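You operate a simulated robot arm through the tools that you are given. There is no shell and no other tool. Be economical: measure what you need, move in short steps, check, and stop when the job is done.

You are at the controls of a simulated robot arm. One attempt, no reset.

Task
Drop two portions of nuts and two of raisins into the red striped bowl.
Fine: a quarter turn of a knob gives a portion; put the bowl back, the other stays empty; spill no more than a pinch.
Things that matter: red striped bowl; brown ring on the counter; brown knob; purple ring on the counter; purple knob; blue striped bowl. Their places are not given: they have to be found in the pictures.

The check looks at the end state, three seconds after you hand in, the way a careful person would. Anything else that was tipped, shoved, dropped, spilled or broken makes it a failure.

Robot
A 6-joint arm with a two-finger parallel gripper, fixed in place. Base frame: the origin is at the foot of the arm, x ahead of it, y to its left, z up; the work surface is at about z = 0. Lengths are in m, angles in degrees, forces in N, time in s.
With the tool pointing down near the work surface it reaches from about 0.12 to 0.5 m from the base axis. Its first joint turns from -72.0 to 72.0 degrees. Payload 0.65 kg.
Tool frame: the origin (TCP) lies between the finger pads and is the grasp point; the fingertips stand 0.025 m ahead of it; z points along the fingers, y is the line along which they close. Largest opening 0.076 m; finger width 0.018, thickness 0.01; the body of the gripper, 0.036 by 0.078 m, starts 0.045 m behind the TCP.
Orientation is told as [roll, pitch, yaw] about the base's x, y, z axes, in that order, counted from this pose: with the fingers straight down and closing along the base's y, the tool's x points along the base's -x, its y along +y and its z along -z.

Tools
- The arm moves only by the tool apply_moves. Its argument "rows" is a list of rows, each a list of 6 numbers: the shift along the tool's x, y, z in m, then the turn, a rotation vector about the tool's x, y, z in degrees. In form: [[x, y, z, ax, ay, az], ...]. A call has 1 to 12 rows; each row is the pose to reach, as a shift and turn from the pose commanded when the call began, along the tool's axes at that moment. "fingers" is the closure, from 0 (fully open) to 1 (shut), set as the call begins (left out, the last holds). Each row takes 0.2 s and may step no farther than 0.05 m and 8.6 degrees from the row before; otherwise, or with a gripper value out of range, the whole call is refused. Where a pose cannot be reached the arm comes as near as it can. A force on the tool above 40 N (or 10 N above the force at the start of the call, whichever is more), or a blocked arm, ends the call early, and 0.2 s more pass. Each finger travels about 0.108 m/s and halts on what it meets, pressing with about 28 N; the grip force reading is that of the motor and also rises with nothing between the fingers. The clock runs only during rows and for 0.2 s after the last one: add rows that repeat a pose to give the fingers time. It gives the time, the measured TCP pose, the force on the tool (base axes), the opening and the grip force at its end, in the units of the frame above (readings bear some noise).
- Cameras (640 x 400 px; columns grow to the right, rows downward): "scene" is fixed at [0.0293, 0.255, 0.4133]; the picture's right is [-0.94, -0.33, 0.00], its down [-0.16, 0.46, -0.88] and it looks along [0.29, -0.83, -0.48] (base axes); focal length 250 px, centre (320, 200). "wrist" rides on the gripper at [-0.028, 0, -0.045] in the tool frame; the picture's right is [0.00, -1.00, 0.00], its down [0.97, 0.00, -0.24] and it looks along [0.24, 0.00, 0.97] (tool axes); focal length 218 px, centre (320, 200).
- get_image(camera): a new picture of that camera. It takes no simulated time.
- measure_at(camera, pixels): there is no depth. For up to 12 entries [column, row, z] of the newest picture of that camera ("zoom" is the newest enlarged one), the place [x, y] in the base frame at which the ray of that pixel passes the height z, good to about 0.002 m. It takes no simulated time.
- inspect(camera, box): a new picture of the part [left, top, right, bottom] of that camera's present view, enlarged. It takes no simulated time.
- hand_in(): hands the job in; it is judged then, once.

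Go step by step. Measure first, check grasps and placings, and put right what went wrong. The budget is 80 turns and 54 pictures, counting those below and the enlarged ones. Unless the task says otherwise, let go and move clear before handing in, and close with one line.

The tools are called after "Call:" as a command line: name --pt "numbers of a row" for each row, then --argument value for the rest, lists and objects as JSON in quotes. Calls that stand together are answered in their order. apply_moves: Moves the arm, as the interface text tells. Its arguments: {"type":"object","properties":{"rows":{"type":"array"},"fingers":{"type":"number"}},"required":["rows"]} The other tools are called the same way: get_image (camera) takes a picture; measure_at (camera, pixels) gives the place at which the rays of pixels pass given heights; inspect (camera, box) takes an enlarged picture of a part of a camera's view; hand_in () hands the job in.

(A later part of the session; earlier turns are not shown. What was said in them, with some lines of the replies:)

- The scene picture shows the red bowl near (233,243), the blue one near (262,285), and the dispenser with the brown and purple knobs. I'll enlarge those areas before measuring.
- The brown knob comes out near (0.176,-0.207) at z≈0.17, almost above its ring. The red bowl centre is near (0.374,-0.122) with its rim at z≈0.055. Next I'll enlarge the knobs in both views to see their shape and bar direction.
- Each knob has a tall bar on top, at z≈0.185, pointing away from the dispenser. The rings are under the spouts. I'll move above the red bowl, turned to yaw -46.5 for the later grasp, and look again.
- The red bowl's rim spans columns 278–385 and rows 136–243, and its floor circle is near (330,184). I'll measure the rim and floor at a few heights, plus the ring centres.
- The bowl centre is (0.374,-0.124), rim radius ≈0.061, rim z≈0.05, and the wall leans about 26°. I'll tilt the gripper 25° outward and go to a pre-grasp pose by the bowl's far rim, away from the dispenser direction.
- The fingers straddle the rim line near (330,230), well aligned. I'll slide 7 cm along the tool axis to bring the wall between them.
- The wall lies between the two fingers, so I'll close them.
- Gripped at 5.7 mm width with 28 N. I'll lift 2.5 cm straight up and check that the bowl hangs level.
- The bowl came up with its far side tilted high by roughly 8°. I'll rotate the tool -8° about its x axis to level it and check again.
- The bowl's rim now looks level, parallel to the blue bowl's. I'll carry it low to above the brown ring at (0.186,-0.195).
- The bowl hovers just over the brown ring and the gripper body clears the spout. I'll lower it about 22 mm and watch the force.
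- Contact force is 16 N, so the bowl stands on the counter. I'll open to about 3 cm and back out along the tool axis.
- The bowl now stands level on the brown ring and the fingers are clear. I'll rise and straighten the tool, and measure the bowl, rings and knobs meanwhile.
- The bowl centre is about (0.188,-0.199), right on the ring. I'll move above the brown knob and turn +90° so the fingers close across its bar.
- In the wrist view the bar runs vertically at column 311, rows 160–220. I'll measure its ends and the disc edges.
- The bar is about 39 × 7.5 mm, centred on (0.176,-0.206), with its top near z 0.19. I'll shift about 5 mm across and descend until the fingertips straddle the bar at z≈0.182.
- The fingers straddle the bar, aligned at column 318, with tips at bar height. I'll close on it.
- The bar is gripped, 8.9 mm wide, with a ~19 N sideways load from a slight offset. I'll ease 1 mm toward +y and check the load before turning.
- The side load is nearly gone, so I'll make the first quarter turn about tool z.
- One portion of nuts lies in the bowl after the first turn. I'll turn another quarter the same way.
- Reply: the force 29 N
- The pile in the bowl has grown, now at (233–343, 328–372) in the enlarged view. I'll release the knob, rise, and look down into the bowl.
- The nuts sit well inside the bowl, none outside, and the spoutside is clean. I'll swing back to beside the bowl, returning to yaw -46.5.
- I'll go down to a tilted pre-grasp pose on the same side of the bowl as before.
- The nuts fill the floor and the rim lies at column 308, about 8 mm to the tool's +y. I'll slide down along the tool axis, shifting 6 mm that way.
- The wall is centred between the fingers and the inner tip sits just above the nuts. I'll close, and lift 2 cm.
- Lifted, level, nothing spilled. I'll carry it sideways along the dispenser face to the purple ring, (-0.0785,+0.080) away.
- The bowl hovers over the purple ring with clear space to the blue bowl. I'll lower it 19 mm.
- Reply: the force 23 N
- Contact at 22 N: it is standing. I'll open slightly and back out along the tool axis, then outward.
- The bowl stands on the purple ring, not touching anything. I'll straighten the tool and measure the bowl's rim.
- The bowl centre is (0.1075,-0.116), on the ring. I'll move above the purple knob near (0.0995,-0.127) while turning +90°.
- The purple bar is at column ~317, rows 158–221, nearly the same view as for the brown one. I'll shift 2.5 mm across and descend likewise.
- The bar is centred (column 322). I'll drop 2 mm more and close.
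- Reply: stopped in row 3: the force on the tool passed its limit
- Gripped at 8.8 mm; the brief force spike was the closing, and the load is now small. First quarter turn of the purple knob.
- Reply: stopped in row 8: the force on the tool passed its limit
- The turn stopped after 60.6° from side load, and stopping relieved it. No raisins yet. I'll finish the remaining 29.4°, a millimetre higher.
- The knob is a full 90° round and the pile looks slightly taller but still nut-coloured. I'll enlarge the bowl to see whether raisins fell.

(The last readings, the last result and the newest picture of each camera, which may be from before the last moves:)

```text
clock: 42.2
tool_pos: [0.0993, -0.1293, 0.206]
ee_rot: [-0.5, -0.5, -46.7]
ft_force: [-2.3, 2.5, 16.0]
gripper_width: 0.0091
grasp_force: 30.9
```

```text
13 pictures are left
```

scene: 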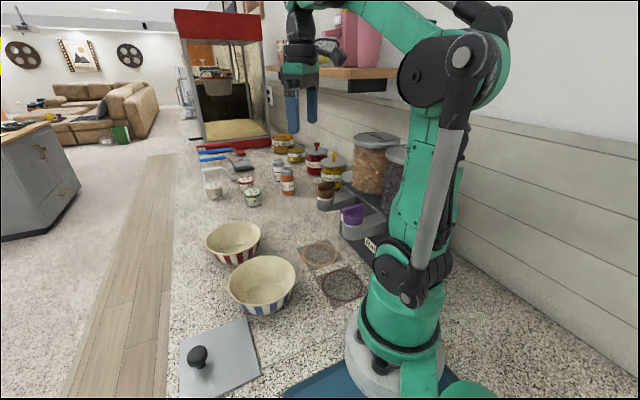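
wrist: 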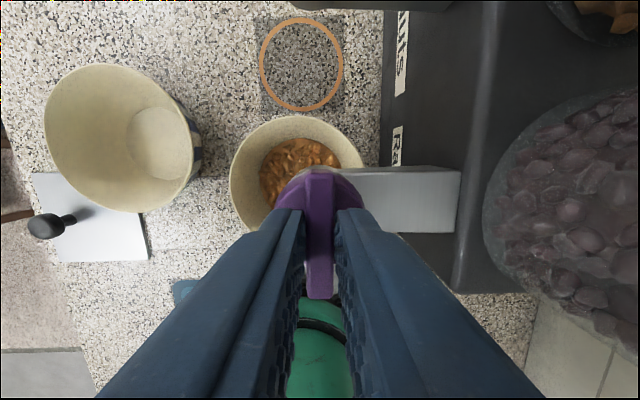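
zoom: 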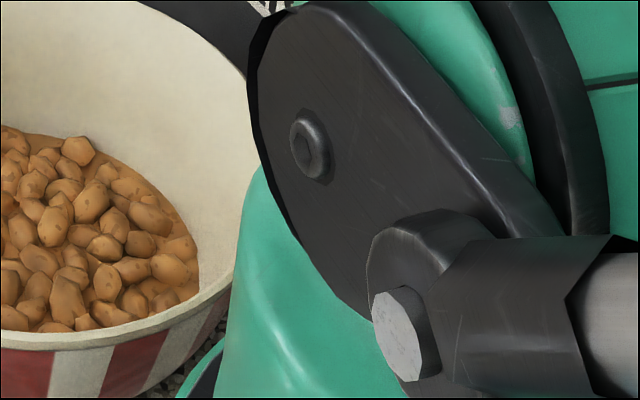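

Compared in the same crop at 60° and 90°, the pile grew from (238–357, 307–375) to (235–362, 303–375). So a portion fell, and the pile just keeps the nut colour. I'll make the second turn 1.5 mm higher to relieve the 16 N push.

Call:
apply_moves --pt "0 0 -0.0015 0 0 0" --pt "0 0 -0.0015 0 0 8.5" --pt "0 0 -0.0015 0 0 17" --pt "0 0 -0.0015 0 0 25.5" --pt "0 0 -0.0015 0 0 34" --pt "0 0 -0.0015 0 0 42.5" --pt "0 0 -0.0015 0 0 51" --pt "0 0 -0.0015 0 0 59.5" --pt "0 0 -0.0015 0 0 68" --pt "0 0 -0.0015 0 0 76.5" --pt "0 0 -0.0015 0 0 85" --pt "0 0 -0.0015 0 0 90"

Call:
inspect --camera "scene" --box '[280, 160, 420, 300]'

```text
clock: 44.8
tool_pos: [0.0982, -0.1275, 0.2084]
ee_rot: [0.3, -0.6, -136.8]
ft_force: [-35.8, 2.1, -11.2]
gripper_width: 0.0088
grasp_force: 30.3
```

```text
2.86 times, centred on (350, 230) of scene
```

zoom: 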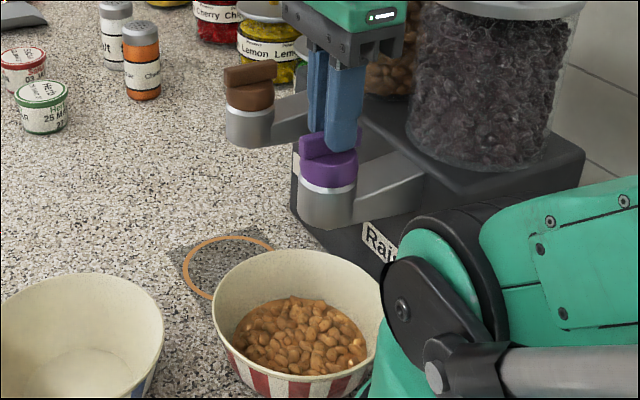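

The pile grew again, to (232–367, 297–375), so both raisin portions are in. I'll release the knob and rise.

Call:
apply_moves --pt "0 0 0 0 0 0" --pt "0 0 0 0 0 0" --pt "0 0 -0.03 0 0 0" --pt "0 0 -0.06 0 0 0" --pt "0 0 -0.08 0 0 0" --fingers 0.5

```text
clock: 46.0
tool_pos: [0.0994, -0.1273, 0.2899]
ee_rot: [0.5, -0.4, -136.6]
ft_force: [0.3, -0.4, 0.0]
gripper_width: 0.0379
grasp_force: 0.0
```

Free of the knob. I'll swing back out beside the bowl, returning to yaw -46.5.

Call:
apply_moves --pt "0.013 -0.0003 0 0 0 -8.2" --pt "0.0259 -0.0005 0 0 0 -16.4" --pt "0.0389 -0.0008 0 0 0 -24.6" --pt "0.0518 -0.001 0 0 0 -32.8" --pt "0.0648 -0.0013 0 0 0 -41" --pt "0.0777 -0.0015 0 0 0 -49.2" --pt "0.0907 -0.0018 0 0 0 -57.3" --pt "0.1036 -0.002 0 0 0 -65.5" --pt "0.1166 -0.0023 0 0 0 -73.7" --pt "0.1295 -0.0025 0 0 0 -81.9" --pt "0.1425 -0.003 0 0 0 -90" --pt "0.1425 -0.003 0 0 0 -90" --fingers 0.65

```text
clock: 48.6
tool_pos: [0.2003, -0.0278, 0.2876]
ee_rot: [-0.4, -0.5, -46.5]
ft_force: [0.6, -0.4, 0.3]
gripper_width: 0.0268
grasp_force: 0.0
```

I'll descend to the tilted pre-grasp pose by the bowl on the purple ring.

Call:
apply_moves --pt "0.0002 -0.007 0.034 4.2 0 0" --pt "0.0004 -0.016 0.068 8.4 0 0" --pt "0.0006 -0.026 0.102 12.6 0 0" --pt "0.0009 -0.0366 0.136 16.8 0 0" --pt "0.0009 -0.0366 0.136 16.8 0 0"

Call:
get_image --camera "wrist"

```text
clock: 49.8
tool_pos: [0.1747, -0.0515, 0.1518]
ee_rot: [-17.3, -0.7, -46.6]
ft_force: [0.1, 0.4, 0.7]
gripper_width: 0.0268
grasp_force: 0.1
```

```text
11 pictures are left
```

wrist: 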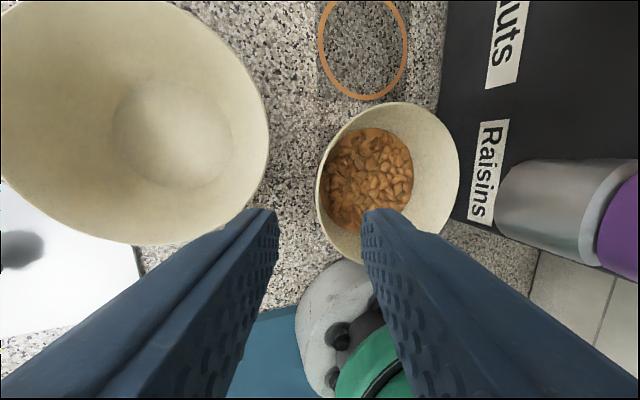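

The rim lies at column 317, almost on the tool axis, and both fingers have clear space. I'll slide down along the axis, a bit shallower than before because the pile is higher.

Call:
apply_moves --pt "0 0 0.03 0 0 0" --pt "0 0 0.06 0 0 0" --pt "0 0 0.085 0 0 0" --pt "0 0 0.099 0 0 0" --pt "0 0 0.099 0 0 0"

Call:
get_image --camera "wrist"

```text
clock: 51.0
tool_pos: [0.1542, -0.0742, 0.0572]
ee_rot: [-17.3, -0.5, -46.6]
ft_force: [0.2, 0.9, -1.0]
gripper_width: 0.0265
grasp_force: 0.1
```

```text
10 pictures are left
```

wrist: 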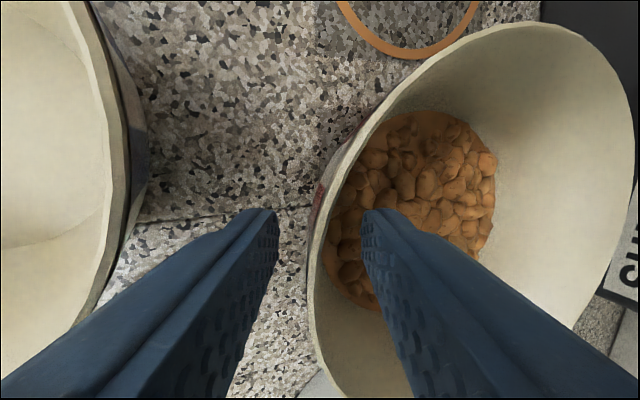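

The wall is well centred between the fingers. I'll close, then lift 2.5 cm.

Call:
apply_moves --pt "0 0 0 0 0 0" --pt "0 0 0 0 0 0" --pt "0 0 0 0 0 0" --pt "0 -0.0037 -0.012 0 0 0" --pt "0 -0.0073 -0.0239 0 0 0" --pt "0 -0.0073 -0.0239 0 0 0" --fingers 1

Call:
inspect --camera "scene" --box '[260, 180, 400, 320]'

```text
clock: 52.4
tool_pos: [0.1543, -0.0715, 0.0825]
ee_rot: [-17.2, -0.4, -46.6]
ft_force: [-0.3, -0.7, -1.2]
gripper_width: 0.0051
grasp_force: 27.8
```

```text
2.86 times, centred on (330, 250) of scene
```

zoom: 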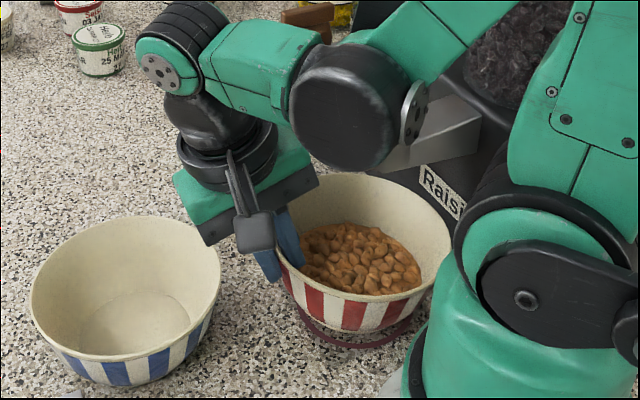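

Lifted, about level, nothing spilled. I'll carry it back: first along the dispenser to the brown ring side, then out to its original place.

Call:
apply_moves --pt "-0.022 0.0004 0 0 0 0" --pt "-0.05 0.0008 0 0 0 0" --pt "-0.08 0.0012 0 0 0 0" --pt "-0.105 0.0016 -0.0004 0 0 0" --pt "-0.119 0.02 -0.006 0 0 0" --pt "-0.132 0.047 -0.0142 0 0 0" --pt "-0.145 0.077 -0.0234 0 0 0" --pt "-0.158 0.107 -0.0326 0 0 0" --pt "-0.171 0.137 -0.0418 0 0 0" --pt "-0.182 0.163 -0.0497 0 0 0" --pt "-0.1896 0.18 -0.055 0 0 0" --pt "-0.1896 0.18 -0.055 0 0 0"

Call:
inspect --camera "scene" --box '[180, 160, 320, 300]'

```text
clock: 55.0
tool_pos: [0.4196, -0.0836, 0.0836]
ee_rot: [-17.1, -0.5, -46.6]
ft_force: [0.0, 0.2, -0.8]
gripper_width: 0.0051
grasp_force: 28.4
```

```text
2.86 times, centred on (250, 230) of scene
```

zoom: 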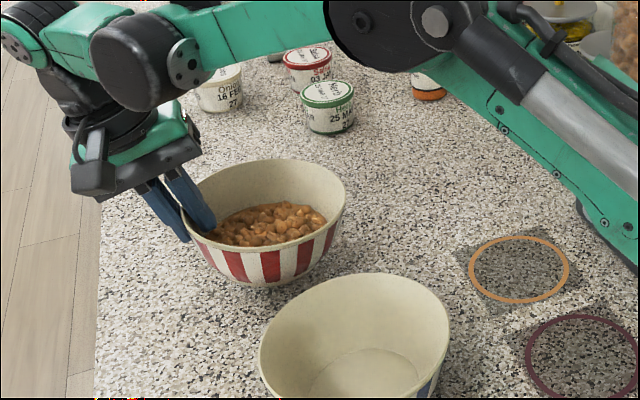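

It is back over its old place. I'll lower about 25 mm until it touches.

Call:
apply_moves --pt "0 0.0025 0.008 0 0 0" --pt "0 0.005 0.0165 0 0 0" --pt "0 0.0073 0.0239 0 0 0" --pt "0 0.0073 0.0239 0 0 0"

Call:
inspect --camera "scene" --box '[190, 200, 310, 330]'

```text
clock: 56.0
tool_pos: [0.4196, -0.0823, 0.0573]
ee_rot: [-17.2, -0.5, -46.6]
ft_force: [3.1, 3.6, 12.5]
gripper_width: 0.0062
grasp_force: 27.9
```

```text
3.08 times, centred on (250, 265) of scene
```

zoom: 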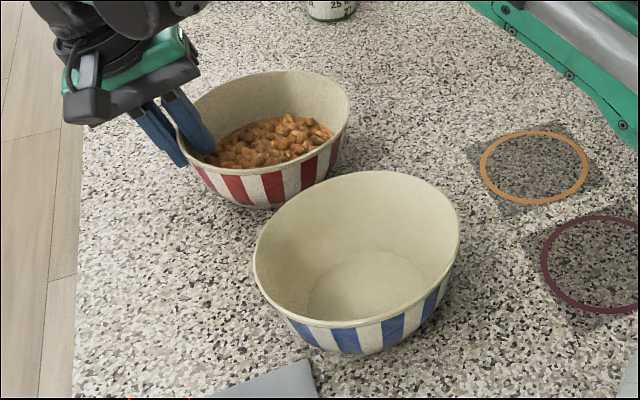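

12.5 N contact: it stands within about 4 mm of its original outline (right edge 350 against 355). I'll open slightly and back out.

Call:
apply_moves --pt "0 0 0 0 0 0" --pt "0 0 0 0 0 0" --pt "0 0 -0.025 0 0 0" --pt "0 0 -0.055 0 0 0" --pt "0 0 -0.09 0 0 0" --pt "0 -0.01 -0.125 0 0 0" --pt "0 -0.03 -0.16 0 0 0" --fingers 0.65

Call:
inspect --camera "scene" --box '[190, 200, 310, 330]'

Call:
get_image --camera "scene"

```text
clock: 57.6
tool_pos: [0.4285, -0.0668, 0.2072]
ee_rot: [-17.1, -0.5, -46.7]
ft_force: [-0.2, 0.4, -0.6]
gripper_width: 0.0267
grasp_force: 0.0
out of reach, approached as far as the arm can: row 7
```

```text
3.08 times, centred on (250, 265) of scene
```

zoom: 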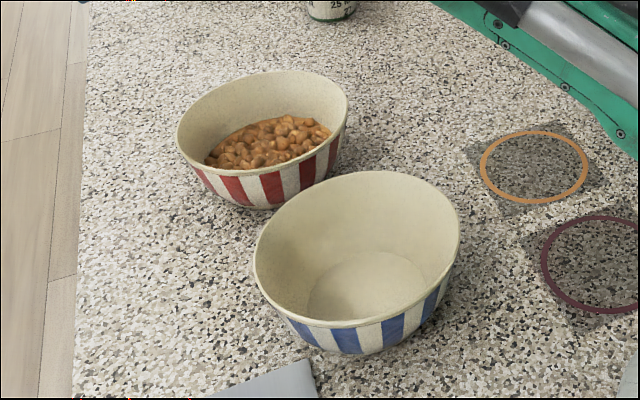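

```text
5 pictures are left
```

scene: 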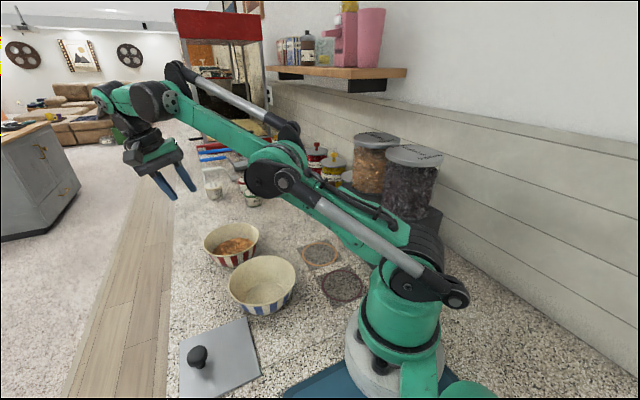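

The red bowl stands level with the mix inside, the blue one is empty, and no spill shows. I'll retract the arm upward and check the dispenser area once.

Call:
apply_moves --pt "0.018 -0.03 -0.018 0 0 0" --pt "0.039 -0.055 -0.027 0 0 0" --pt "0.059 -0.08 -0.036 0 0 0" --pt "0.079 -0.105 -0.045 0 0 0" --pt "0.099 -0.13 -0.054 0 0 0" --pt "0.118 -0.15 -0.058 0 0 0" --pt "0.1377 -0.171 -0.063 0 0 0"

Call:
get_image --camera "scene"

Call:
inspect --camera "scene" --box '[230, 160, 410, 320]'

```text
clock: 59.2
tool_pos: [0.2275, -0.0695, 0.318]
ee_rot: [-17.3, -0.5, -46.6]
ft_force: [-0.2, 0.6, 0.4]
gripper_width: 0.0267
grasp_force: 0.1
```

```text
4 pictures are left
```

scene: 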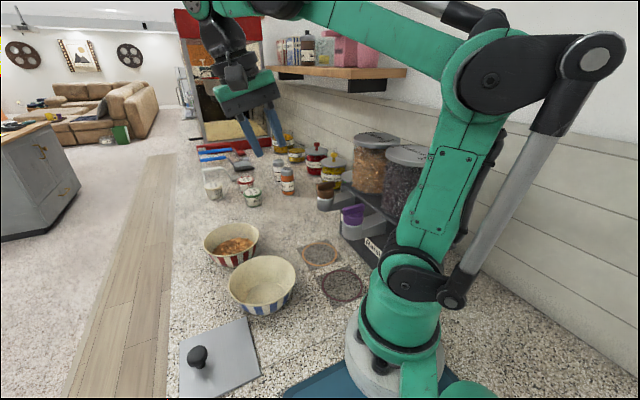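

```text
2.50 times, centred on (320, 240) of scene
```

zoom: 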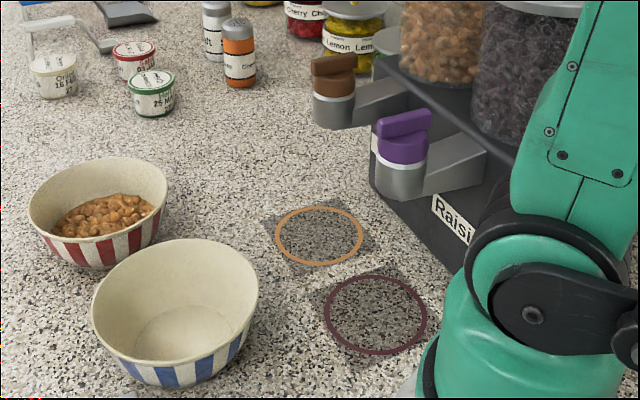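

The counter and rings are clean, both knobs are squared after two quarter turns each, the red bowl is back in place, the blue one is empty, and the arm is clear. Handing in.

Call:
hand_in

```text
The job is handed in.
```

I gave each knob two quarter turns over the red striped bowl, so it should hold two portions of nuts and two of raisins. The pile grew after each purple turn I pictured but stayed nut-coloured, so I never saw the raisins themselves. The bowl is back within about 4 mm of where it started, the blue bowl is empty, and no spill shows in the pictures.
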